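You operate a simulated robot arm through the tools that you are given. There is no shell and no other tool. Be economical: measure what you need, move in short steps, check, and stop when the job is done.

The job below is to be done with a simulated robot arm. You get a single attempt, and the scene is never put back.

Task
Put things in order on the long bench. At the end: the purple polishing pad stands on top of the white paper roll; the orange pad nine (marked "No.9") stands where the purple polishing pad stood; the small carton (marked "PLUGS") from the long bench stands where the orange pad ten (marked "No.10") stood; the orange pad ten stands where the orange pad nine stood; whatever was shut is shut again. Leave all else as you found it, and nothing knocked over.

Only the result counts: the job must be done as asked and must still hold three seconds after the hand-in. Knocking over, shifting, dropping, spilling or breaking anything else fails it.

Robot
A 7-joint arm with a two-finger parallel gripper, fixed in place. Base frame: the origin is at the foot of the arm, x ahead of it, y to its left, z up; the work surface is at about z = 0. Lengths are in m, angles in degrees, forces in N, time in s.
With the tool pointing down near the work surface it reaches from about 0.22 to 0.58 m from the base axis. Its first joint turns from -66.0 to 66.0 degrees. Payload 2.5 kg.
The tool frame sits at the grasp point between the pads (the TCP): z along the fingers, y along the line on which they close. The tips reach 0.023 m beyond it. Largest opening 0.094 m; finger width 0.038, thickness 0.01; the body of the gripper, 0.054 by 0.096 m, starts 0.039 m behind the TCP.
Orientation is that of the tool frame in the base frame, as a unit quaternion [w, x, y, z]. With the fingers straight down and closing along the base's y, the tool's x points along the base's -x, its y along +y and its z along -z.

Tools
- The arm moves only by the tool play_rows. Its argument "steps" is a list of rows, each a list of 3 entries, a list of its own where there are three numbers: the shift along the tool's x, y, z in cm, then the turn, a rotation vector about the tool's x, y, z in rad, then the closure, from 0 (fully open) to 1 (shut). In form: [[[dx, dy, dz], [ax, ay, az], grip], ...]. A call has 1 to 8 rows; each row is the pose to reach, as a shift and turn from the pose commanded when the call began, along the tool's axes at that moment. Rows are played at 5 a second. More than 0.05 m and 8.6 degrees between two rows, or a gripper value outside its range, and nothing of the call is played. Where a pose cannot be reached the arm comes as near as it can. A force on the tool above 40 N (or 10 N above the force at the start of the call, whichever is more), or a blocked arm, ends the call early, and 0.2 s more pass. The fingers move at their own pace (about 0.108 m/s each) and stop on an object; they squeeze with about 43 N. The grip force told is the motor's: it shows also when the fingers shut on nothing. Time passes only in rows, and 0.2 s behind the last, so rows that repeat a pose let the fingers close. The reply holds the time, the measured pose of the TCP, the force on the tool along the base axes, the opening and the grip force, in the units named above and with some noise, with the torque about the TCP (base axes, N m) and any sound that the robot's microphone picked up.
- Cameras (640 x 400 px; columns grow to the right, rows downward): "scene" is fixed at [0.1172, -0.4107, 0.5338]; the picture's right is [0.82, -0.58, 0.00], its down [-0.38, -0.54, -0.75] and it looks along [0.43, 0.62, -0.66] (base axes); focal length 264 px, centre (320, 200). "wrist" rides on the gripper at [0.086, 0.016, -0.074] in the tool frame; the picture's right is [-0.18, 0.98, 0.00], its down [-0.58, -0.11, -0.81] and it looks along [-0.79, -0.15, 0.59] (tool axes); focal length 243 px, centre (320, 200). There is no depth. A picture from a camera that has moved, and an enlarged one, comes with that camera's place and axes in the base frame and with its lens.
- grab_frame(camera): a new picture of that camera. No time passes.
- close_up(camera, box): a new picture of the part [left, top, right, bottom] of that camera's present view, enlarged. No time passes.
- close_job(): hands the job in; it is judged then, once.

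Go step by step. Nothing tells you positions but the pictures and the camera data: compare them with the known pose of the tool, close in by small moves and look again before you grip or let go. The budget is 120 turns and 68 pictures, counting those below and the enlarged ones. Unless the task says otherwise, let go and move clear before handing in.

The tools are called after "Call:" as a command line: name --argument value ..., lists and objects as JSON in quotes. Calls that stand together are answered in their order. play_rows: Moves the arm, as the interface text tells. Its arguments: {"type":"object","properties":{"steps":{"type":"array","items":{"type":"array"}}},"required":["steps"]} The other tools are called the same way: grab_frame (camera) takes a picture; close_up (camera, box) takes an enlarged picture of a part of a camera's view; close_job () hands the job in.

At the start:

```text
time: 0.0
tool_pos: [0.2711, -0.1682, 0.3293]
orientation: [-0.001, 0.001, 1.0, 0.0]
contact_force: [-0.7, -0.3, 0.3]
ft_torque: [-0.03, 0.01, 0.01]
opening: 0.0941
gripper_force: 0.1
```

scene: 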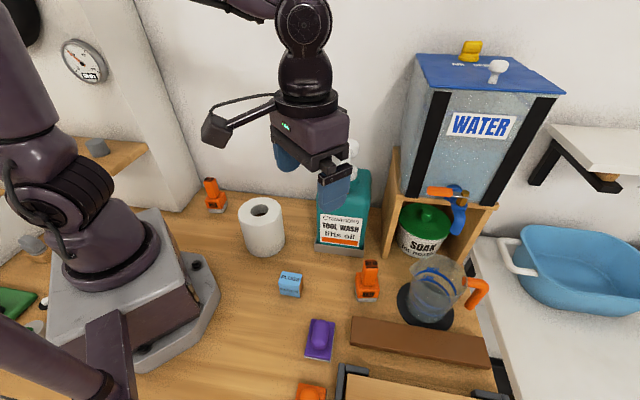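
wrist: 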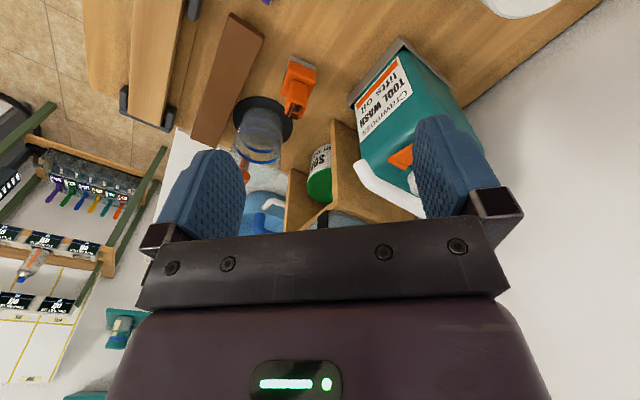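

I see the bench with the roll, purple pad, small blue carton and several orange pads. I'll enlarge the scene to read the markings.

Call:
close_up --camera "scene" --box '[180, 160, 420, 310]'

Call:
close_up --camera "scene" --box '[240, 250, 480, 400]'

```text
2.67 times, centred on (300, 235) of scene
camera zoom: at [0.1172, -0.4107, 0.5338], right [0.82, -0.58, 0.0], down [-0.38, -0.54, -0.75], along [0.43, 0.62, -0.66], focal length 704 px, centre (373, 107)
```

zoom: 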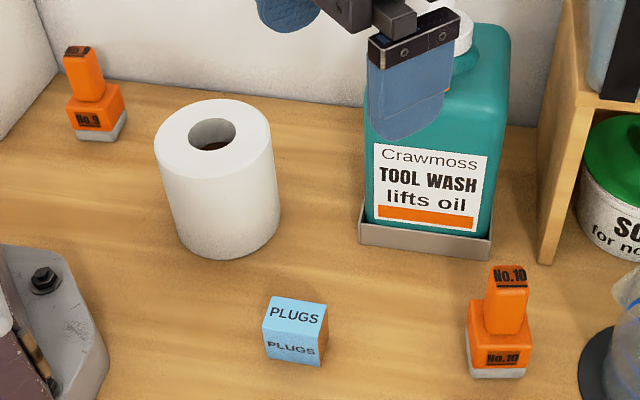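

```text
2.67 times, centred on (360, 325) of scene
camera zoom: at [0.1172, -0.4107, 0.5338], right [0.82, -0.58, 0.0], down [-0.38, -0.54, -0.75], along [0.43, 0.62, -0.66], focal length 704 px, centre (213, -133)
```

zoom: 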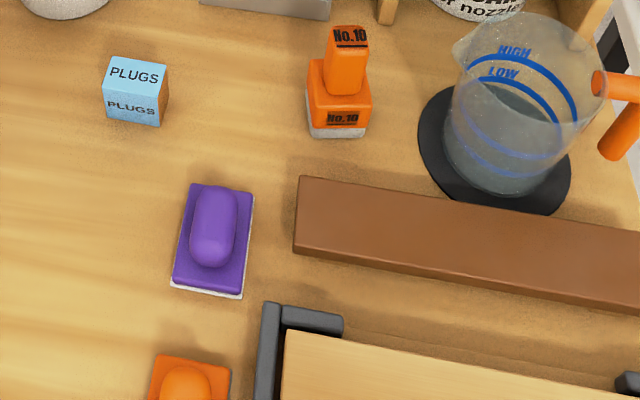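

I have rough positions: carton near (0.24,-0.12), No.10 near (0.37,-0.22), No.9 near (0.20,0.24). I'll take closer looks for their shapes and measures.

Call:
close_up --camera "scene" --box '[185, 165, 265, 215]'

Call:
close_up --camera "scene" --box '[328, 250, 408, 300]'

Call:
close_up --camera "scene" --box '[280, 310, 360, 360]'

Call:
close_up --camera "scene" --box '[215, 190, 311, 250]'

```text
8.00 times, centred on (225, 190) of scene
camera zoom: at [0.1172, -0.4107, 0.5338], right [0.82, -0.58, 0.0], down [-0.38, -0.54, -0.75], along [0.43, 0.62, -0.66], focal length 2113 px, centre (1080, 280)
```

zoom: 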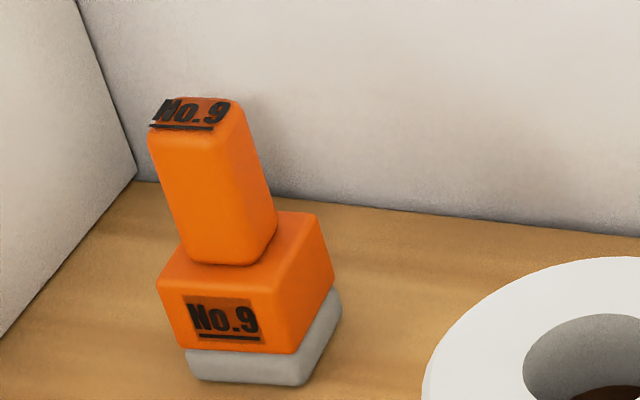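

```text
8.00 times, centred on (368, 275) of scene
camera zoom: at [0.1172, -0.4107, 0.5338], right [0.82, -0.58, 0.0], down [-0.38, -0.54, -0.75], along [0.43, 0.62, -0.66], focal length 2113 px, centre (-64, -400)
```

zoom: 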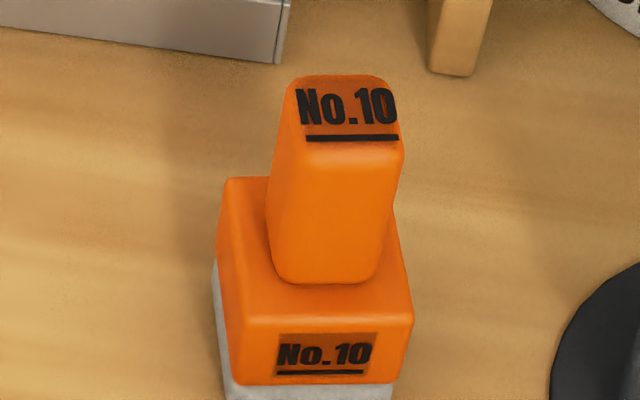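

```text
8.00 times, centred on (320, 335) of scene
camera zoom: at [0.1172, -0.4107, 0.5338], right [0.82, -0.58, 0.0], down [-0.38, -0.54, -0.75], along [0.43, 0.62, -0.66], focal length 2113 px, centre (320, -880)
```

zoom: 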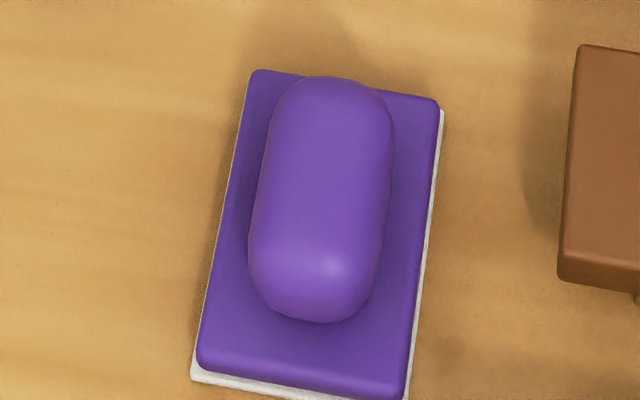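

```text
6.67 times, centred on (263, 220) of scene
camera zoom: at [0.1172, -0.4107, 0.5338], right [0.82, -0.58, 0.0], down [-0.38, -0.54, -0.75], along [0.43, 0.62, -0.66], focal length 1761 px, centre (700, 67)
```

zoom: 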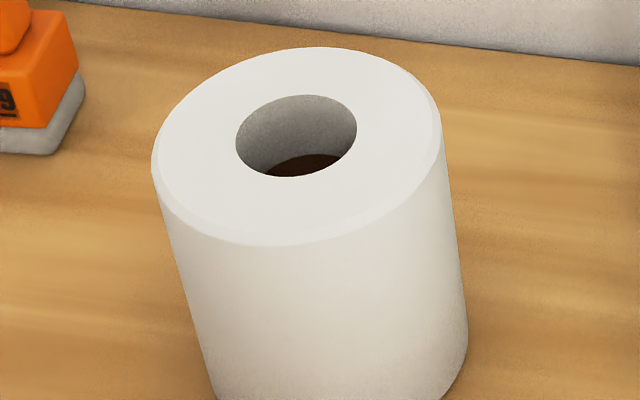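

The objects all line up with the bench, which runs at about -45° in the base frame. I'll turn the gripper +45° and go above the purple pad at about (0.233,-0.244).

Call:
play_rows --steps '[[[0.6, -1.3, 2], [0, 0, -0.131], 0], [[1.2, -2.6, 4], [0, 0, -0.262], 0], [[1.9, -3.9, 6], [0, 0, -0.393], 0], [[2.5, -5.2, 8], [0, 0, -0.524], 0], [[3.1, -6.5, 10], [0, 0, -0.655], 0], [[3.8, -7.6, 13], [0, 0, -0.785], 0], [[3.8, -7.6, 16], [0, 0, -0.785], 0]]'

Call:
grab_frame --camera "wrist"

Call:
grab_frame --camera "scene"

```text
time: 1.6
tool_pos: [0.2336, -0.2446, 0.1692]
orientation: [0.0, -0.383, 0.924, 0.001]
contact_force: [-0.1, 0.5, -0.2]
ft_torque: [0.02, 0.03, 0.0]
opening: 0.0942
gripper_force: 0.0
```

```text
59 pictures are left
camera wrist: at [0.1612, -0.2931, 0.2441], right [-0.57, 0.82, 0.0], down [0.49, 0.33, 0.81], along [0.67, 0.46, -0.59], focal length 243 px, centre (320, 200)
```

wrist: 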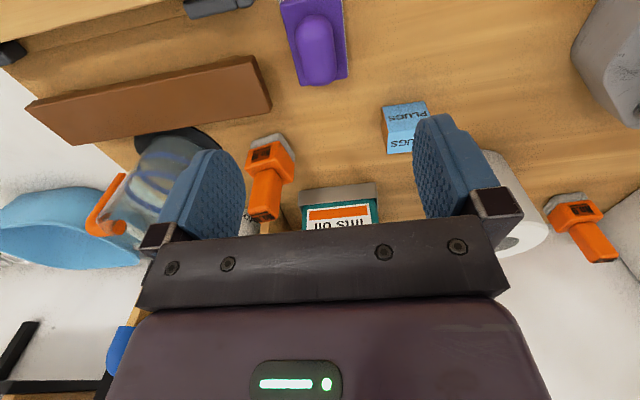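

```text
58 pictures are left
```

scene: 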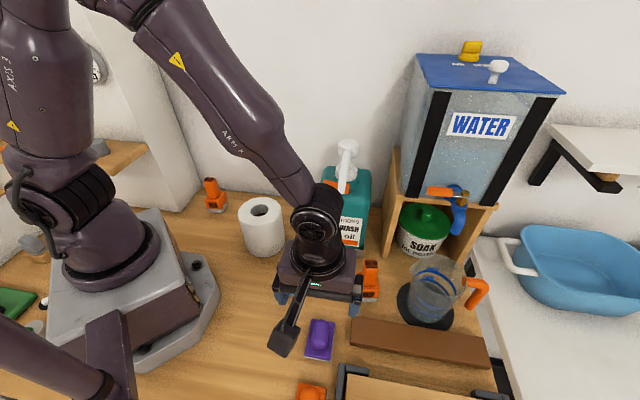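

The wrist view puts the purple pad directly under the tool. I'll come down part way and check the handle height.

Call:
play_rows --steps '[[[0, 0, 4], [0, 0, 0], 0.3], [[0, 0, 8], [0, 0, 0], 0.3], [[0, 0, 8.5], [0, 0, 0], 0.3]]'

Call:
grab_frame --camera "wrist"

Call:
close_up --camera "scene" --box '[240, 260, 400, 360]'

```text
time: 2.4
tool_pos: [0.2338, -0.2441, 0.0842]
orientation: [0.0, -0.383, 0.924, 0.0]
contact_force: [0.6, -0.1, 0.2]
ft_torque: [-0.01, -0.03, -0.03]
opening: 0.0658
gripper_force: 0.1
```

```text
57 pictures are left
camera wrist: at [0.1619, -0.2933, 0.1593], right [-0.56, 0.83, 0.0], down [0.49, 0.33, 0.81], along [0.67, 0.45, -0.59], focal length 243 px, centre (320, 200)
```

wrist: 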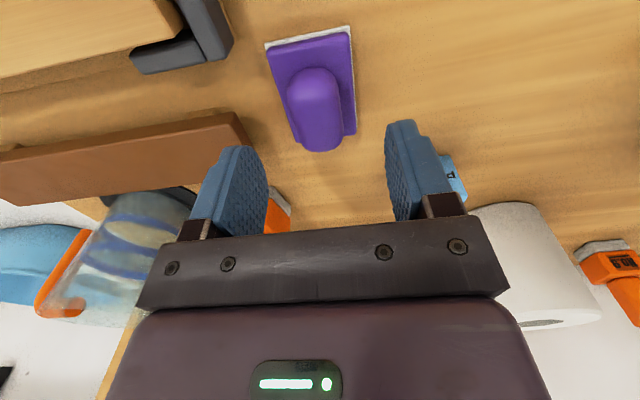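

```text
4.00 times, centred on (320, 310) of scene
camera zoom: at [0.1172, -0.4107, 0.5338], right [0.82, -0.58, 0.0], down [-0.38, -0.54, -0.75], along [0.43, 0.62, -0.66], focal length 1056 px, centre (320, -240)
```

zoom: 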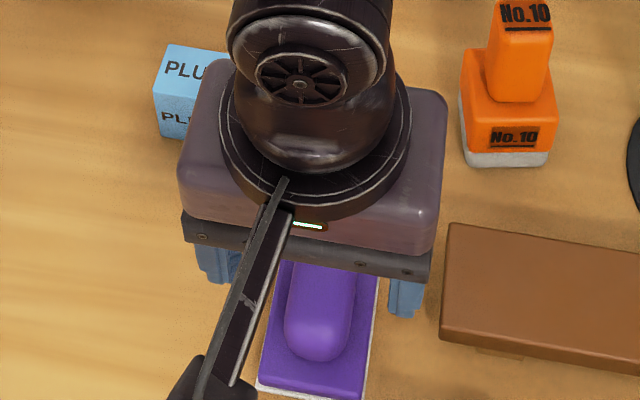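

The handle looks about 0.03 wide with its top near z 0.04, and the pad centre is about 4 mm towards the camera side. I'll lower to TCP z 0.041, keeping the tips above the plate, and close.

Call:
play_rows --steps '[[[0.4, 0, 2], [0, 0, 0], 0.3], [[0.4, 0, 4.2], [0, 0, 0], 0.3], [[0.4, 0, 4.2], [0, 0, 0], 0.3], [[0.4, 0, 4.2], [0, 0, 0], 0.6], [[0.4, 0, 4.2], [0, 0, 0], 0.9], [[0.4, 0, 4.2], [0, 0, 0], 0.9]]'

Call:
grab_frame --camera "wrist"

```text
time: 3.8
tool_pos: [0.231, -0.2456, 0.0425]
orientation: [0.0, -0.383, 0.924, 0.0]
contact_force: [0.5, -1.4, 0.2]
ft_torque: [0.01, -0.03, -0.01]
opening: 0.0293
gripper_force: 43.3
```

```text
55 pictures are left
camera wrist: at [0.1589, -0.2955, 0.1178], right [-0.56, 0.83, 0.0], down [0.49, 0.33, 0.81], along [0.67, 0.45, -0.59], focal length 243 px, centre (320, 200)
```

wrist: 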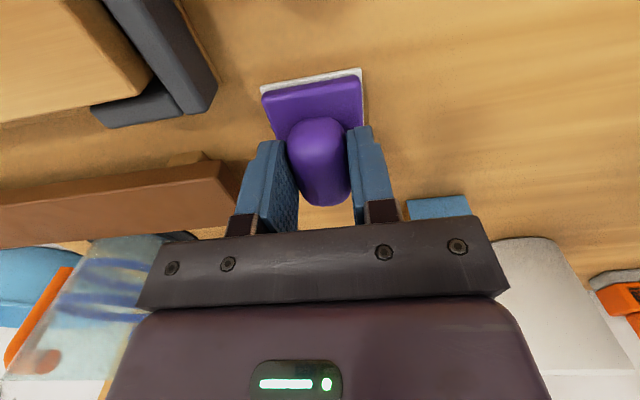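

The grip is firm at 0.029 opening. I'll lift straight up and then carry the pad over to the roll.

Call:
play_rows --steps '[[[0, 0, -2], [0, 0, 0], 0.9], [[0, 0, -6], [0, 0, 0], 0.9], [[0, 0, -10], [0, 0, 0], 0.9], [[0, 0, -14], [0, 0, 0], 0.9], [[0, 0, -17], [0, 0, 0], 0.9]]'

Call:
play_rows --steps '[[[-2, 2, 0], [0, 0, 0], 0.9], [[-5, 5, 0], [0, 0, 0], 0.9], [[-8.3, 7.9, 0], [0, 0, 0], 0.9], [[-11.7, 10.7, 0], [0, 0, 0], 0.9], [[-15.2, 13.4, 0], [0, 0, 0], 0.9], [[-18.8, 15.9, 0], [0, 0, 0], 0.9], [[-22.2, 18.4, 0], [0, 0, 0], 0.9], [[-22.2, 18.4, 0], [0, 0, 0], 0.9]]'

Call:
grab_frame --camera "wrist"

Call:
close_up --camera "scene" --box '[180, 150, 340, 250]'

```text
time: 5.0
tool_pos: [0.231, -0.2461, 0.213]
orientation: [0.0, -0.384, 0.924, 0.0]
contact_force: [0.4, 0.0, -0.8]
ft_torque: [0.01, -0.02, 0.0]
opening: 0.0293
gripper_force: 43.3
```

```text
time: 6.8
tool_pos: [0.2585, 0.041, 0.213]
orientation: [0.0, -0.383, 0.924, 0.0]
contact_force: [-0.9, 0.3, 0.4]
ft_torque: [0.03, 0.0, -0.04]
opening: 0.0293
gripper_force: 42.9
```

```text
54 pictures are left
camera wrist: at [0.1864, -0.008, 0.2878], right [-0.56, 0.83, 0.0], down [0.49, 0.33, 0.81], along [0.67, 0.45, -0.59], focal length 243 px, centre (320, 200)
```

wrist: 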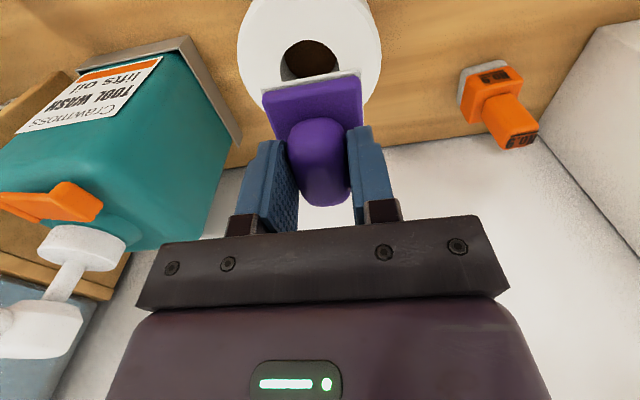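

```text
4.00 times, centred on (260, 200) of scene
camera zoom: at [0.1172, -0.4107, 0.5338], right [0.82, -0.58, 0.0], down [-0.38, -0.54, -0.75], along [0.43, 0.62, -0.66], focal length 1056 px, centre (560, 200)
```

zoom: 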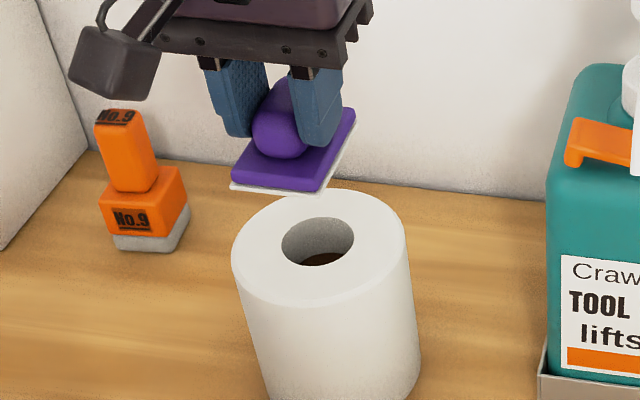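

The roll centre reads about (0.259,0.038), so I'll nudge 3 mm and descend to just above it.

Call:
play_rows --steps '[[[0, -0.3, 2], [0, 0, 0], 0.9], [[0, -0.3, 4], [0, 0, 0], 0.9], [[0, -0.3, 5.6], [0, 0, 0], 0.9], [[0, -0.3, 5.6], [0, 0, 0], 0.9]]'

Call:
grab_frame --camera "wrist"

Call:
close_up --camera "scene" --box '[212, 180, 308, 240]'

```text
time: 7.8
tool_pos: [0.2617, 0.0392, 0.1578]
orientation: [0.001, -0.382, 0.924, -0.001]
contact_force: [-7.7, -0.5, 34.6]
ft_torque: [0.07, 0.48, 0.06]
opening: 0.0292
gripper_force: 43.0
```

```text
52 pictures are left
camera wrist: at [0.1885, -0.0106, 0.2319], right [-0.56, 0.83, 0.0], down [0.49, 0.33, 0.81], along [0.67, 0.45, -0.59], focal length 243 px, centre (320, 200)
```

wrist: 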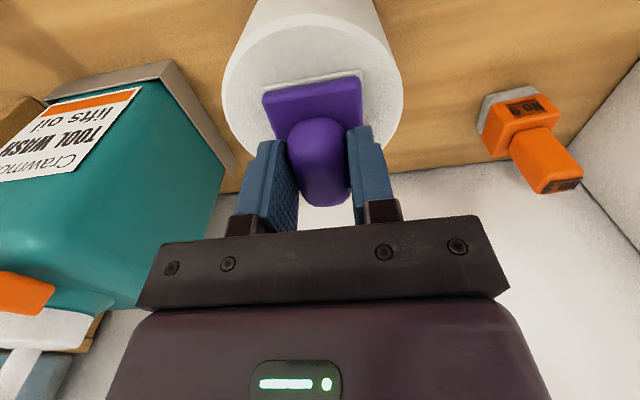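

```text
6.67 times, centred on (260, 210) of scene
camera zoom: at [0.1171, -0.4107, 0.5338], right [0.82, -0.58, 0.0], down [-0.38, -0.54, -0.75], along [0.43, 0.62, -0.66], focal length 1761 px, centre (720, 133)
```

zoom: 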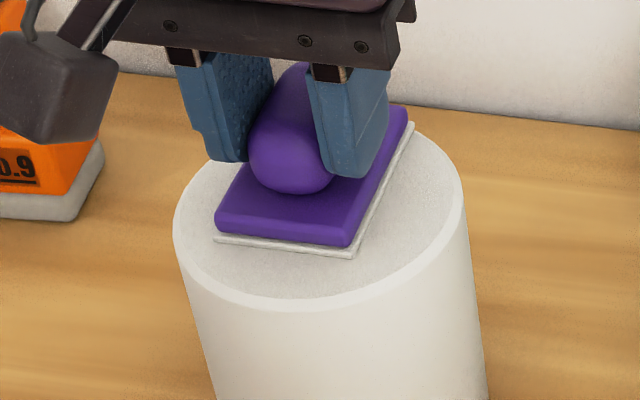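

It has already touched: the roll is taller than I reckoned, about 0.115, so its centre is nearer (0.255,0.031). I'll lift, shift 12 mm towards the near side and touch down again.

Call:
play_rows --steps '[[[0, 0, -1], [0, 0, 0], 0.9], [[0, 0, -2.5], [0, 0, 0], 0.9], [[1.2, 0, -2.5], [0, 0, 0], 0.9], [[1.2, 0, -2.5], [0, 0, 0], 0.9]]'

Call:
grab_frame --camera "wrist"

Call:
close_up --camera "scene" --box '[180, 170, 340, 270]'

```text
time: 8.8
tool_pos: [0.2515, 0.0305, 0.1798]
orientation: [0.0, -0.381, 0.925, 0.001]
contact_force: [-0.6, 0.1, -0.5]
ft_torque: [-0.02, 0.02, 0.01]
opening: 0.0291
gripper_force: 42.8
```

```text
50 pictures are left
camera wrist: at [0.1794, -0.0189, 0.2563], right [-0.56, 0.83, 0.0], down [0.49, 0.33, 0.81], along [0.67, 0.45, -0.59], focal length 243 px, centre (320, 200)
```

wrist: 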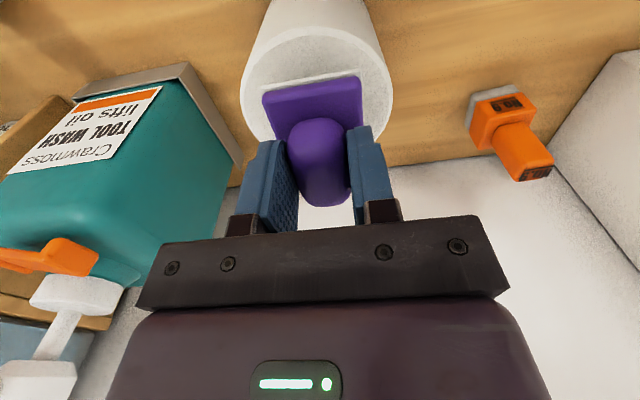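

```text
4.00 times, centred on (260, 220) of scene
camera zoom: at [0.1172, -0.4107, 0.5338], right [0.82, -0.58, 0.0], down [-0.38, -0.54, -0.75], along [0.43, 0.62, -0.66], focal length 1056 px, centre (560, 120)
```

zoom: 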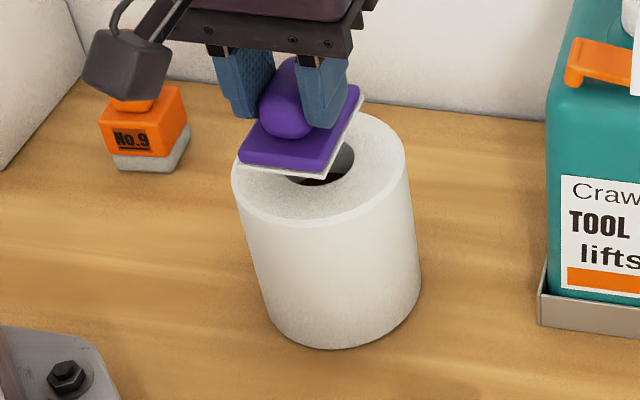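

The roll has not moved and the pad is now centred over it. I'll lower gently until contact.

Call:
play_rows --steps '[[[0, 0, 1.2], [0, 0, 0], 0.9], [[0, 0, 1.8], [0, 0, 0], 0.9], [[0, 0, 2.0], [0, 0, 0], 0.9], [[0, 0, 2.1], [0, 0, 0], 0.9], [[0, 0, 2.1], [0, 0, 0], 0.9]]'

Call:
close_up --camera "scene" --box '[212, 180, 308, 240]'

```text
time: 10.0
tool_pos: [0.2515, 0.0311, 0.1607]
orientation: [0.001, -0.383, 0.924, 0.0]
contact_force: [-0.2, -0.4, -0.9]
ft_torque: [0.0, 0.0, -0.03]
opening: 0.029
gripper_force: 42.6
```

```text
6.67 times, centred on (260, 210) of scene
camera zoom: at [0.1172, -0.4107, 0.5338], right [0.82, -0.58, 0.0], down [-0.38, -0.54, -0.75], along [0.43, 0.62, -0.66], focal length 1761 px, centre (720, 133)
```

zoom: 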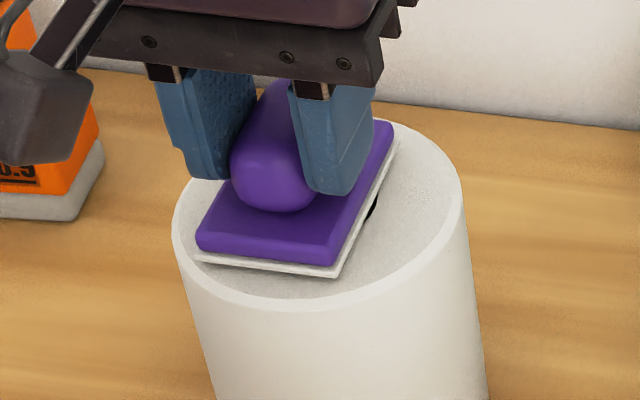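

Not quite in contact yet, and the pad sits about 5 mm to the left of the roll centre. I'll shift it, then touch down.

Call:
play_rows --steps '[[[0, -0.5, -0.2], [0, 0, 0], 0.9], [[0, -0.5, 0.1], [0, 0, 0], 0.9], [[0, -0.5, 0.2], [0, 0, 0], 0.9], [[0, -0.5, 0.25], [0, 0, 0], 0.9], [[0, -0.5, 0.25], [0, 0, 0], 0.9]]'

Call:
close_up --camera "scene" --box '[212, 180, 308, 240]'

```text
time: 11.2
tool_pos: [0.2544, 0.0266, 0.1578]
orientation: [0.0, -0.383, 0.924, 0.0]
contact_force: [0.3, -0.3, -0.6]
ft_torque: [0.03, 0.02, 0.01]
opening: 0.0294
gripper_force: 42.5
```

```text
6.67 times, centred on (260, 210) of scene
camera zoom: at [0.1172, -0.4107, 0.5338], right [0.82, -0.58, 0.0], down [-0.38, -0.54, -0.75], along [0.43, 0.62, -0.66], focal length 1761 px, centre (720, 133)
```

zoom: 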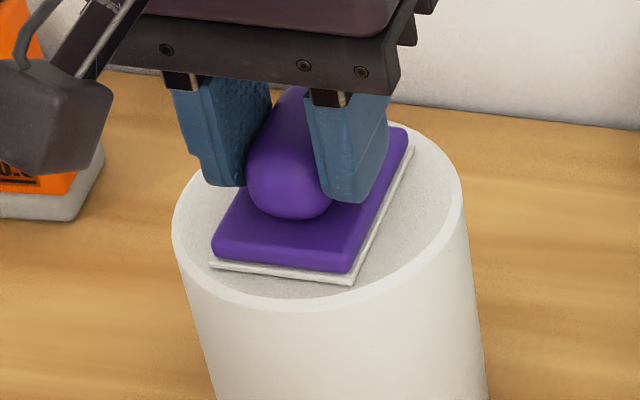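

Centred well now but still hovering. I'll keep lowering in 1 mm steps.

Call:
play_rows --steps '[[[0, 0, 0.1], [0, 0, 0], 0.9], [[0, 0, 0.1], [0, 0, 0], 0.9], [[0, 0, 0.2], [0, 0, 0], 0.9], [[0, 0, 0.2], [0, 0, 0], 0.9]]'

```text
time: 12.2
tool_pos: [0.2559, 0.0274, 0.1565]
orientation: [0.001, -0.383, 0.924, -0.001]
contact_force: [-5.8, -0.1, 35.5]
ft_torque: [0.02, 0.17, 0.05]
opening: 0.029
gripper_force: 43.0
```

Contact. I'll ease the pressure, open partly, and rise clear.

Call:
play_rows --steps '[[[0, 0, -0.1], [0, 0, 0], 0.9], [[0, 0, -0.1], [0, 0, 0], 0.65], [[0, 0, -0.1], [0, 0, 0], 0.45], [[0, 0, -0.1], [0, 0, 0], 0.3], [[0, 0, -3], [0, 0, 0], 0.3], [[0, 0, -7], [0, 0, 0], 0.3], [[0, 0, -10], [0, 0, 0], 0.3]]'

Call:
close_up --camera "scene" --box '[180, 150, 340, 250]'

Call:
grab_frame --camera "wrist"

```text
time: 13.8
tool_pos: [0.2547, 0.028, 0.2565]
orientation: [0.0, -0.383, 0.924, 0.0]
contact_force: [0.1, 0.2, -0.2]
ft_torque: [0.01, -0.01, -0.02]
opening: 0.0659
gripper_force: 0.1
```

```text
4.00 times, centred on (260, 200) of scene
camera zoom: at [0.1172, -0.4107, 0.5338], right [0.82, -0.58, 0.0], down [-0.38, -0.54, -0.75], along [0.43, 0.62, -0.66], focal length 1056 px, centre (560, 200)
```

zoom: 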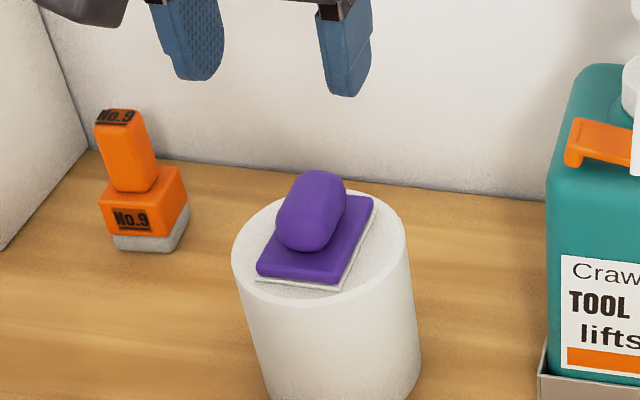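

```text
45 pictures are left
camera wrist: at [0.1828, -0.022, 0.3311], right [-0.56, 0.83, 0.0], down [0.49, 0.33, 0.81], along [0.67, 0.46, -0.59], focal length 243 px, centre (320, 200)
```

wrist: 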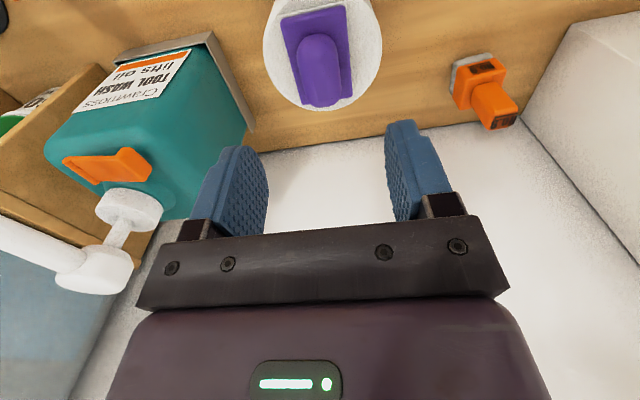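

The purple pad is well seated on the roll. Next I'll move above No.9 at about (0.200,0.239).

Call:
play_rows --steps '[[[-2.2, 3.8, 0], [0, 0, 0], 0.3], [[-4.4, 7.6, 0], [0, 0, 0], 0.3], [[-6.6, 11.4, 0], [0, 0, 0], 0.3], [[-8.8, 15.1, 0], [0, 0, 0], 0.3], [[-11, 18.8, 0], [0, 0, 0], 0.3], [[-11, 18.8, 4], [0, 0, 0], 0.3], [[-11, 18.8, 6], [0, 0, 0], 0.3]]'

Call:
grab_frame --camera "wrist"

Call:
close_up --camera "scene" --box '[140, 120, 300, 220]'

```text
time: 15.4
tool_pos: [0.2003, 0.2382, 0.1947]
orientation: [-0.001, -0.383, 0.924, 0.001]
contact_force: [0.1, 0.7, 0.2]
ft_torque: [0.0, 0.01, -0.01]
opening: 0.0657
gripper_force: 0.0
```

```text
44 pictures are left
camera wrist: at [0.1278, 0.1879, 0.2703], right [-0.56, 0.83, 0.0], down [0.49, 0.33, 0.81], along [0.67, 0.46, -0.59], focal length 243 px, centre (320, 200)
```

wrist: 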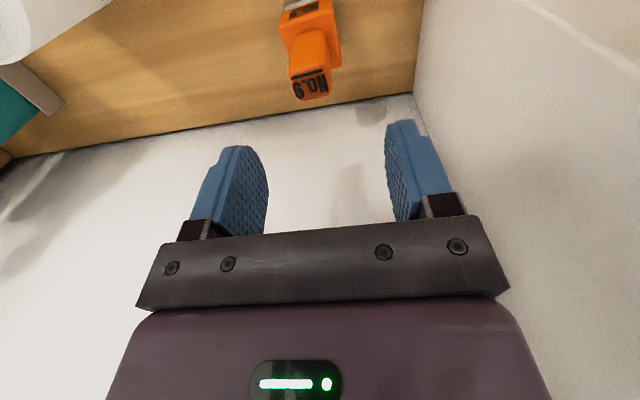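

```text
4.00 times, centred on (220, 170) of scene
camera zoom: at [0.1172, -0.4107, 0.5338], right [0.82, -0.58, 0.0], down [-0.38, -0.54, -0.75], along [0.43, 0.62, -0.66], focal length 1056 px, centre (720, 320)
```

zoom: 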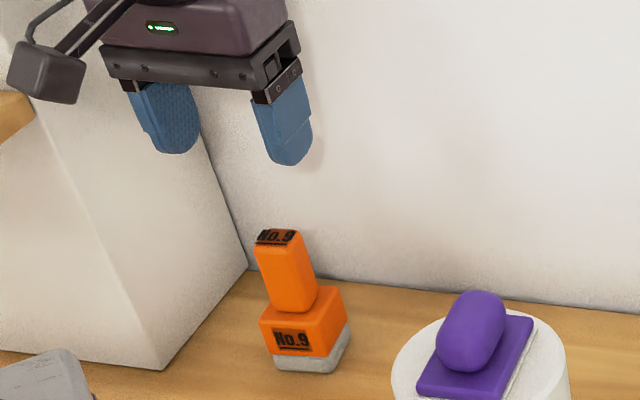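

No.9's handle is about 5 mm off laterally in the wrist view. I'll correct, then descend to just above its top.

Call:
play_rows --steps '[[[0, -0.5, 2.5], [0, 0, 0], 0.3], [[0, -0.5, 5.8], [0, 0, 0], 0.3], [[0, -0.5, 5.8], [0, 0, 0], 0.3]]'

Call:
grab_frame --camera "wrist"

Call:
close_up --camera "scene" --box '[160, 145, 272, 215]'

```text
time: 16.2
tool_pos: [0.204, 0.234, 0.1374]
orientation: [0.0, -0.383, 0.924, 0.0]
contact_force: [-0.2, 0.8, -0.3]
ft_torque: [0.04, 0.02, 0.0]
opening: 0.0657
gripper_force: 0.1
```

```text
42 pictures are left
camera wrist: at [0.1315, 0.1847, 0.2126], right [-0.56, 0.83, 0.0], down [0.49, 0.33, 0.81], along [0.67, 0.46, -0.59], focal length 243 px, centre (320, 200)
```

wrist: 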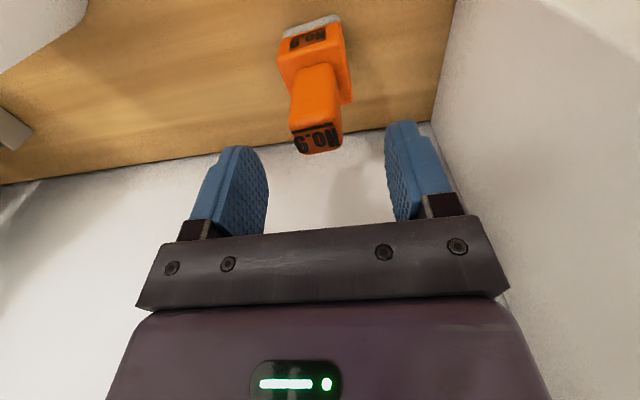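

```text
5.71 times, centred on (216, 180) of scene
camera zoom: at [0.1172, -0.4107, 0.5338], right [0.82, -0.58, 0.0], down [-0.38, -0.54, -0.75], along [0.43, 0.62, -0.66], focal length 1509 px, centre (914, 314)
```

zoom: 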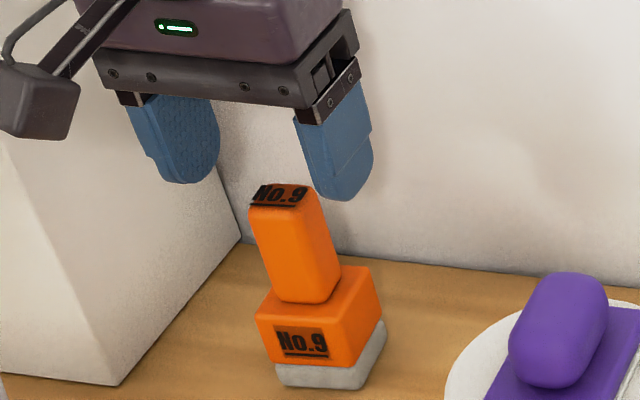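

Aligned within 2 mm. I'll descend to TCP z 0.08 and grip the handle.

Call:
play_rows --steps '[[[-0.1, -0.1, 2], [0, 0, 0], 0.3], [[-0.2, -0.1, 4], [0, 0, 0], 0.3], [[-0.2, -0.1, 5.7], [0, 0, 0], 0.3], [[-0.2, -0.1, 5.7], [0, 0, 0], 0.3], [[-0.2, -0.1, 5.7], [0, 0, 0], 0.6], [[-0.2, -0.1, 5.7], [0, 0, 0], 0.9], [[-0.2, -0.1, 5.7], [0, 0, 0], 0.9]]'

Call:
grab_frame --camera "wrist"

Call:
close_up --camera "scene" --box '[160, 150, 272, 220]'

```text
time: 17.8
tool_pos: [0.2065, 0.2366, 0.081]
orientation: [0.0, -0.383, 0.924, 0.0]
contact_force: [0.6, -0.2, 0.1]
ft_torque: [-0.02, -0.04, -0.02]
opening: 0.0268
gripper_force: 43.0
```

```text
40 pictures are left
camera wrist: at [0.1335, 0.1855, 0.1564], right [-0.56, 0.83, 0.0], down [0.49, 0.33, 0.81], along [0.67, 0.45, -0.59], focal length 243 px, centre (320, 200)
```

wrist: 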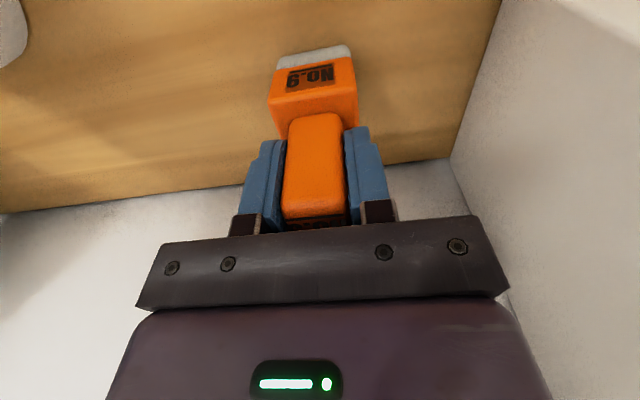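

```text
5.71 times, centred on (216, 185) of scene
camera zoom: at [0.1172, -0.4107, 0.5338], right [0.82, -0.58, 0.0], down [-0.38, -0.54, -0.75], along [0.43, 0.62, -0.66], focal length 1509 px, centre (914, 286)
```

zoom: 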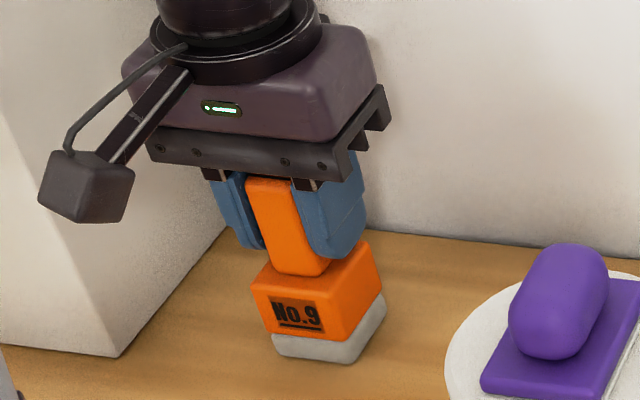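

No.9 is gripped; its centre was at about (0.2045,0.2346). I'll lift high and carry it over the roll with clearance towards the purple pad's old spot.

Call:
play_rows --steps '[[[0, 0, -2], [0, 0, 0], 0.9], [[0, 0, -6], [0, 0, 0], 0.9], [[0, 0, -10.5], [0, 0, 0], 0.9], [[0, 0, -15], [0, 0, 0], 0.9], [[0, 0, -19], [0, 0, 0], 0.9], [[0, 0, -22], [0, 0, 0], 0.9], [[0, 0, -22], [0, 0, 0], 0.9]]'

Call:
play_rows --steps '[[[1, -2, 0], [0, 0, 0], 0.9], [[3.3, -5.8, 0], [0, 0, 0], 0.9], [[5.6, -9.7, 0], [0, 0, 0], 0.9], [[7.9, -13.6, 0], [0, 0, 0], 0.9], [[10.1, -17.4, 0], [0, 0, 0], 0.9], [[12.2, -21.2, 0], [0, 0, 0], 0.9], [[12.2, -21.2, 0], [0, 0, 0], 0.9]]'

Call:
play_rows --steps '[[[2, -1.5, 0], [0, 0, 0], 0.9], [[5.6, -4.2, 0], [0, 0, 0], 0.9], [[9.2, -6.9, 0], [0, 0, 0], 0.9], [[12.8, -9.6, 0], [0, 0, 0], 0.9], [[16.4, -12.2, 0], [0, 0, 0], 0.9], [[19.65, -14.63, 0], [0, 0, 0], 0.9], [[19.65, -14.63, 4], [0, 0, 0], 0.9], [[19.65, -14.63, 8], [0, 0, 0], 0.9]]'

Call:
grab_frame --camera "scene"

Call:
grab_frame --camera "wrist"

```text
time: 19.4
tool_pos: [0.2061, 0.2367, 0.3009]
orientation: [0.0, -0.383, 0.924, 0.001]
contact_force: [0.4, -0.6, -1.1]
ft_torque: [0.02, 0.03, 0.0]
opening: 0.0266
gripper_force: 43.0
```

```text
time: 21.0
tool_pos: [0.2698, -0.0022, 0.3009]
orientation: [0.001, -0.382, 0.924, 0.0]
contact_force: [-0.6, -1.0, -1.1]
ft_torque: [0.0, -0.01, -0.01]
opening: 0.0266
gripper_force: 42.7
```

```text
time: 22.8
tool_pos: [0.2332, -0.2435, 0.2219]
orientation: [-0.001, -0.382, 0.924, 0.0]
contact_force: [0.3, 1.0, -1.8]
ft_torque: [0.01, -0.03, -0.01]
opening: 0.0265
gripper_force: 42.6
```

```text
38 pictures are left
```

scene: 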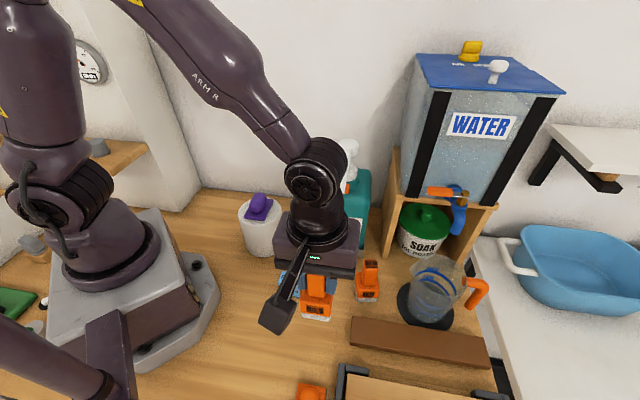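

```text
37 pictures are left
camera wrist: at [0.1607, -0.2928, 0.2976], right [-0.56, 0.83, 0.0], down [0.49, 0.33, 0.81], along [0.67, 0.45, -0.59], focal length 243 px, centre (320, 200)
```

wrist: 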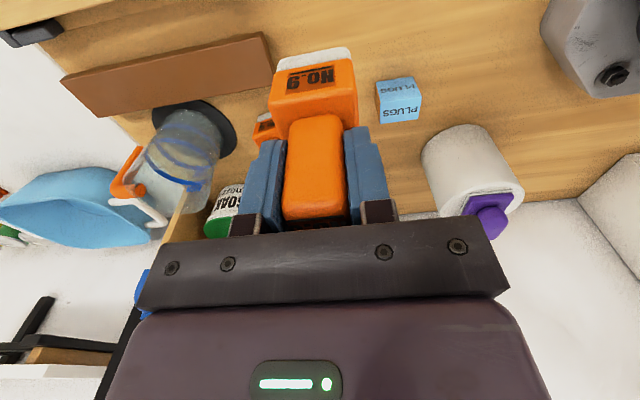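

Positioned over the purple pad's old spot at (0.2335,-0.243). I'll lower to just above the bench.

Call:
play_rows --steps '[[[0, 0, 4], [0, 0, 0], 0.9], [[0, 0, 8], [0, 0, 0], 0.9], [[0, 0, 11.5], [0, 0, 0], 0.9], [[0, 0, 13.5], [0, 0, 0], 0.9], [[0, 0, 13.5], [0, 0, 0], 0.9]]'

Call:
close_up --camera "scene" --box '[260, 285, 388, 365]'

```text
time: 24.0
tool_pos: [0.2341, -0.2429, 0.0856]
orientation: [-0.001, -0.383, 0.924, 0.0]
contact_force: [0.1, -0.5, -2.0]
ft_torque: [0.0, -0.01, -0.04]
opening: 0.0267
gripper_force: 43.4
```

```text
5.00 times, centred on (324, 325) of scene
camera zoom: at [0.1172, -0.4107, 0.5338], right [0.82, -0.58, 0.0], down [-0.38, -0.54, -0.75], along [0.43, 0.62, -0.66], focal length 1320 px, centre (300, -425)
```

zoom: 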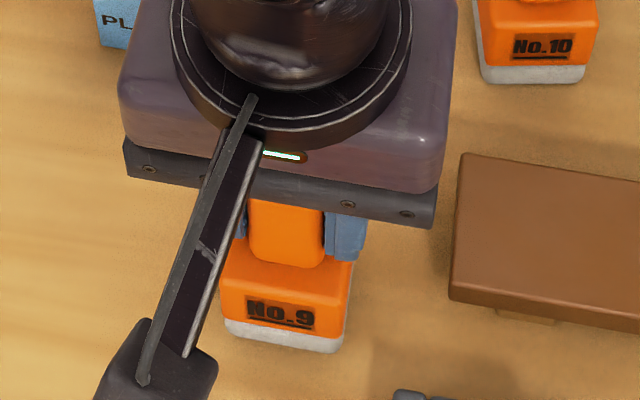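

It is well placed. A 2 mm nudge, then down until contact.

Call:
play_rows --steps '[[[0, -0.2, 0.2], [0, 0, 0], 0.9], [[0, -0.2, 0.35], [0, 0, 0], 0.9], [[0, -0.2, 0.45], [0, 0, 0], 0.9], [[0, -0.2, 0.5], [0, 0, 0], 0.9], [[0, -0.2, 0.55], [0, 0, 0], 0.9]]'

```text
time: 25.2
tool_pos: [0.2355, -0.2453, 0.0803]
orientation: [0.001, -0.382, 0.924, 0.0]
contact_force: [-4.0, 2.8, 16.5]
ft_torque: [0.32, 0.15, 0.01]
opening: 0.027
gripper_force: 42.1
```

It touches the bench at 16 N. I'll ease up slightly, open, and rise.

Call:
play_rows --steps '[[[0, 0, -0.05], [0, 0, 0], 0.9], [[0, 0, -0.05], [0, 0, 0], 0.7], [[0, 0, -0.05], [0, 0, 0], 0.5], [[0, 0, -0.05], [0, 0, 0], 0.35], [[0, 0, -3], [0, 0, 0], 0.35], [[0, 0, -7], [0, 0, 0], 0.3], [[0, 0, -11], [0, 0, 0], 0.3]]'

Call:
grab_frame --camera "wrist"

Call:
close_up --camera "scene" --box '[260, 260, 420, 360]'

```text
time: 26.8
tool_pos: [0.2351, -0.2439, 0.1902]
orientation: [-0.002, -0.382, 0.924, 0.001]
contact_force: [0.1, -0.8, -0.1]
ft_torque: [0.02, 0.01, 0.02]
opening: 0.066
gripper_force: 0.1
```

```text
35 pictures are left
camera wrist: at [0.163, -0.2942, 0.2659], right [-0.56, 0.83, 0.0], down [0.49, 0.33, 0.81], along [0.67, 0.45, -0.59], focal length 243 px, centre (320, 200)
```

wrist: 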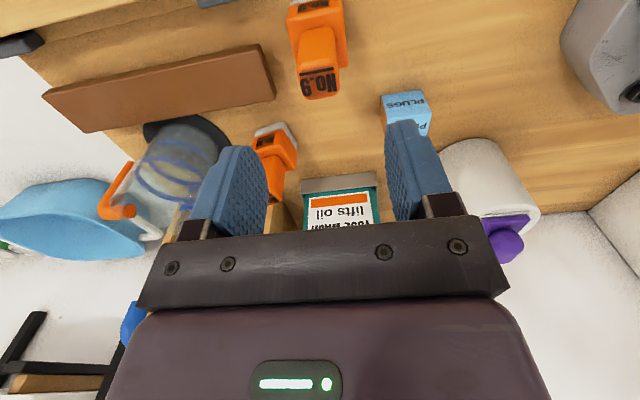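

```text
4.00 times, centred on (340, 310) of scene
camera zoom: at [0.1172, -0.4107, 0.5338], right [0.82, -0.58, 0.0], down [-0.38, -0.54, -0.75], along [0.43, 0.62, -0.66], focal length 1056 px, centre (240, -240)
```

zoom: 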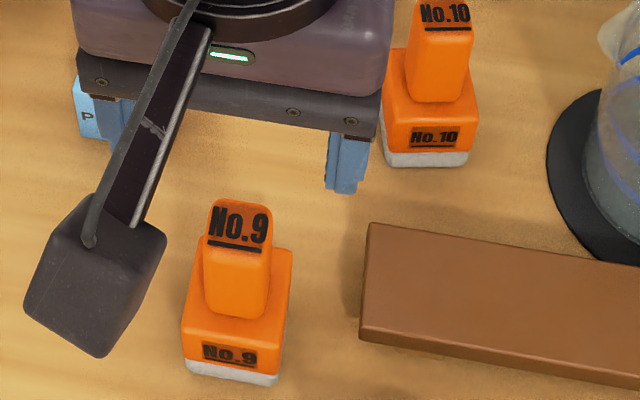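

No.9 is placed. Now I'll go above No.10 at about (0.374,-0.217) with a narrower opening and check clearance to the jug.

Call:
play_rows --steps '[[[0, 0, -2], [0, 0, 0], 0.35], [[-3, -2, -3], [0, 0, 0], 0.4], [[-6, -4, -3], [0, 0, 0], 0.4], [[-9, -6, -3], [0, 0, 0], 0.4], [[-11.7, -7.9, -3], [0, 0, 0], 0.4], [[-11.7, -7.9, -1], [0, 0, 0], 0.4]]'

Call:
grab_frame --camera "wrist"

Call:
close_up --camera "scene" --box '[300, 200, 492, 320]'

```text
time: 28.2
tool_pos: [0.3734, -0.2175, 0.2003]
orientation: [0.0, -0.382, 0.924, 0.001]
contact_force: [-0.3, -0.2, 0.1]
ft_torque: [0.0, 0.0, 0.01]
opening: 0.0563
gripper_force: 0.0
```

```text
33 pictures are left
camera wrist: at [0.3013, -0.2671, 0.2752], right [-0.56, 0.83, 0.0], down [0.49, 0.33, 0.81], along [0.67, 0.45, -0.59], focal length 243 px, centre (320, 200)
```

wrist: 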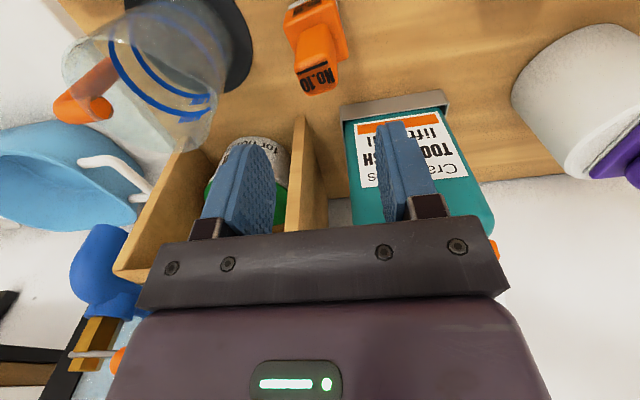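

```text
3.33 times, centred on (396, 260) of scene
camera zoom: at [0.1172, -0.4107, 0.5338], right [0.82, -0.58, 0.0], down [-0.38, -0.54, -0.75], along [0.43, 0.62, -0.66], focal length 880 px, centre (67, 0)
```

zoom: 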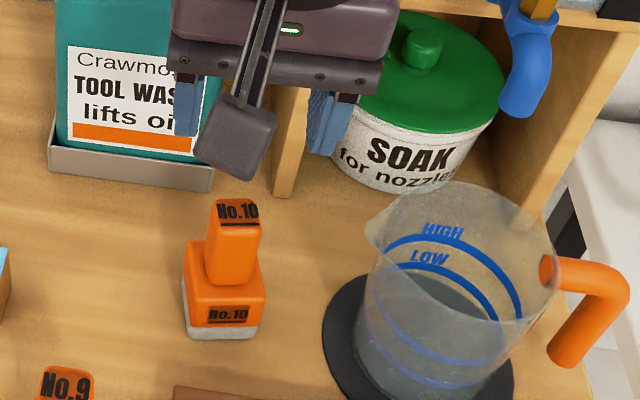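

The jug's spout clears the gripper body by about 2 cm. The No.10 handle is centred, so I'll descend to just above it for a check.

Call:
play_rows --steps '[[[0, -0.2, 3], [0, 0, 0], 0.4], [[0, -0.2, 6.2], [0, 0, 0], 0.4], [[0, -0.2, 6.2], [0, 0, 0], 0.4]]'

Call:
grab_frame --camera "wrist"

Call:
close_up --camera "scene" --box '[300, 200, 492, 320]'

```text
time: 29.0
tool_pos: [0.3748, -0.2195, 0.1384]
orientation: [0.001, -0.382, 0.924, 0.001]
contact_force: [0.4, -0.5, -1.2]
ft_torque: [0.03, 0.03, 0.01]
opening: 0.0565
gripper_force: 0.0
```

```text
31 pictures are left
camera wrist: at [0.3027, -0.2689, 0.2134], right [-0.56, 0.83, 0.0], down [0.49, 0.33, 0.81], along [0.67, 0.45, -0.59], focal length 243 px, centre (320, 200)
```

wrist: 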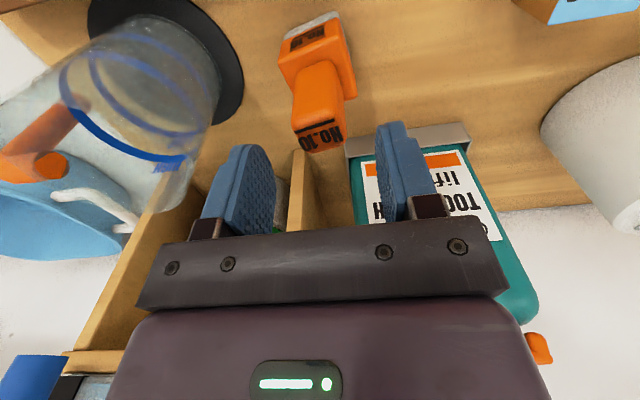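

```text
3.33 times, centred on (396, 260) of scene
camera zoom: at [0.1172, -0.4107, 0.5338], right [0.82, -0.58, 0.0], down [-0.38, -0.54, -0.75], along [0.43, 0.62, -0.66], focal length 880 px, centre (67, 0)
```

zoom: 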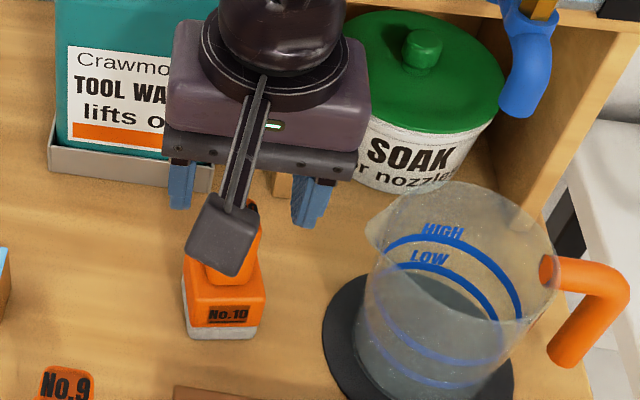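

Well aligned. I'll descend to TCP z 0.084 and grip.

Call:
play_rows --steps '[[[0, -0.1, 1.5], [0, 0, 0], 0.4], [[0, -0.1, 3], [0, 0, 0], 0.4], [[0, -0.1, 4.5], [0, 0, 0], 0.4], [[0, -0.1, 5.4], [0, 0, 0], 0.4], [[0, -0.1, 5.4], [0, 0, 0], 0.4], [[0, -0.1, 5.4], [0, 0, 0], 0.65], [[0, -0.1, 5.4], [0, 0, 0], 0.9], [[0, -0.1, 5.4], [0, 0, 0], 0.9]]'

Call:
grab_frame --camera "wrist"

Call:
close_up --camera "scene" --box '[300, 200, 492, 320]'

```text
time: 30.8
tool_pos: [0.3757, -0.2205, 0.084]
orientation: [0.0, -0.382, 0.924, 0.0]
contact_force: [-0.2, 0.4, 0.3]
ft_torque: [-0.01, -0.01, -0.04]
opening: 0.027
gripper_force: 42.8
```

```text
29 pictures are left
camera wrist: at [0.3036, -0.2703, 0.1597], right [-0.56, 0.83, 0.0], down [0.49, 0.33, 0.81], along [0.67, 0.46, -0.59], focal length 243 px, centre (320, 200)
```

wrist: 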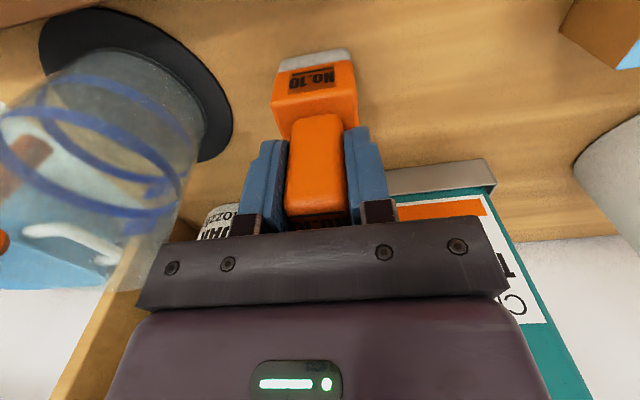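

```text
3.33 times, centred on (396, 260) of scene
camera zoom: at [0.1172, -0.4107, 0.5338], right [0.82, -0.58, 0.0], down [-0.38, -0.54, -0.75], along [0.43, 0.62, -0.66], focal length 880 px, centre (67, 0)
```

zoom: 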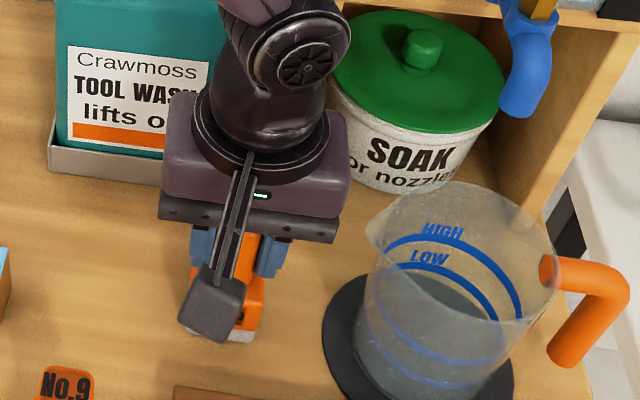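

No.10 is gripped. I'll lift it, keep in front of the tool wash bottle, and carry it over the roll to No.9's old spot.

Call:
play_rows --steps '[[[0, 0, -2], [0, 0, 0], 0.9], [[0, 0, -6], [0, 0, 0], 0.9], [[0, 0, -10], [0, 0, 0], 0.9], [[0, 0, -14.5], [0, 0, 0], 0.9], [[0, 0, -19], [0, 0, 0], 0.9], [[0, 0, -22], [0, 0, 0], 0.9], [[0, 0, -22], [0, 0, 0], 0.9]]'

Call:
play_rows --steps '[[[0.8, 3, 0], [0, 0, 0], 0.9], [[1.9, 7.6, 0], [0, 0, 0], 0.9], [[3, 12.2, 0], [0, 0, 0], 0.9], [[0.3, 14.9, 0], [0, 0, 0], 0.9], [[-2.4, 17.6, 0], [0, 0, 0], 0.9], [[-5.2, 20.3, 0], [0, 0, 0], 0.9], [[-7.9, 22.9, 0], [0, 0, 0], 0.9], [[-7.9, 22.9, 0], [0, 0, 0], 0.9]]'

Call:
play_rows --steps '[[[-1.2, 2, 0], [0, 0, 0], 0.9], [[-3.4, 5.9, 0], [0, 0, 0], 0.9], [[-5.6, 9.8, 0], [0, 0, 0], 0.9], [[-7.9, 13.7, 0], [0, 0, 0], 0.9], [[-10.2, 17.6, 0], [0, 0, 0], 0.9], [[-12.4, 21.4, 0], [0, 0, 0], 0.9], [[-12.4, 21.4, 0], [0, 0, 0], 0.9]]'

Call:
grab_frame --camera "scene"

```text
time: 32.4
tool_pos: [0.3751, -0.2214, 0.3034]
orientation: [0.0, -0.382, 0.924, 0.0]
contact_force: [1.2, -0.3, -1.3]
ft_torque: [0.01, -0.01, -0.02]
opening: 0.0265
gripper_force: 42.7
```

```text
time: 34.2
tool_pos: [0.2701, -0.0006, 0.3044]
orientation: [0.0, -0.382, 0.924, 0.001]
contact_force: [-0.3, 0.4, -1.7]
ft_torque: [0.0, -0.03, 0.0]
opening: 0.0268
gripper_force: 42.6
```

```text
time: 35.8
tool_pos: [0.2055, 0.2376, 0.3023]
orientation: [0.001, -0.383, 0.924, -0.001]
contact_force: [-1.0, 0.2, -0.7]
ft_torque: [0.01, 0.01, 0.01]
opening: 0.0264
gripper_force: 42.7
```

```text
27 pictures are left
```

scene: 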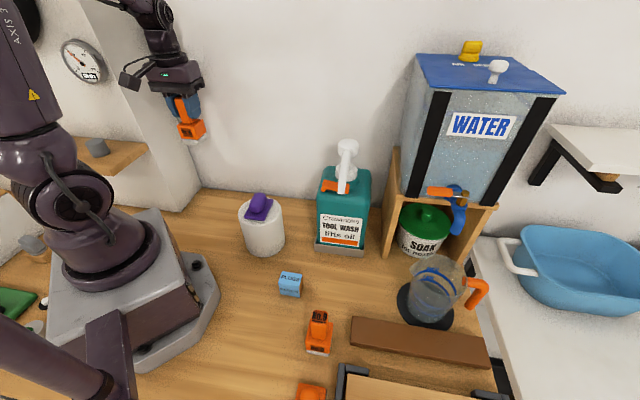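

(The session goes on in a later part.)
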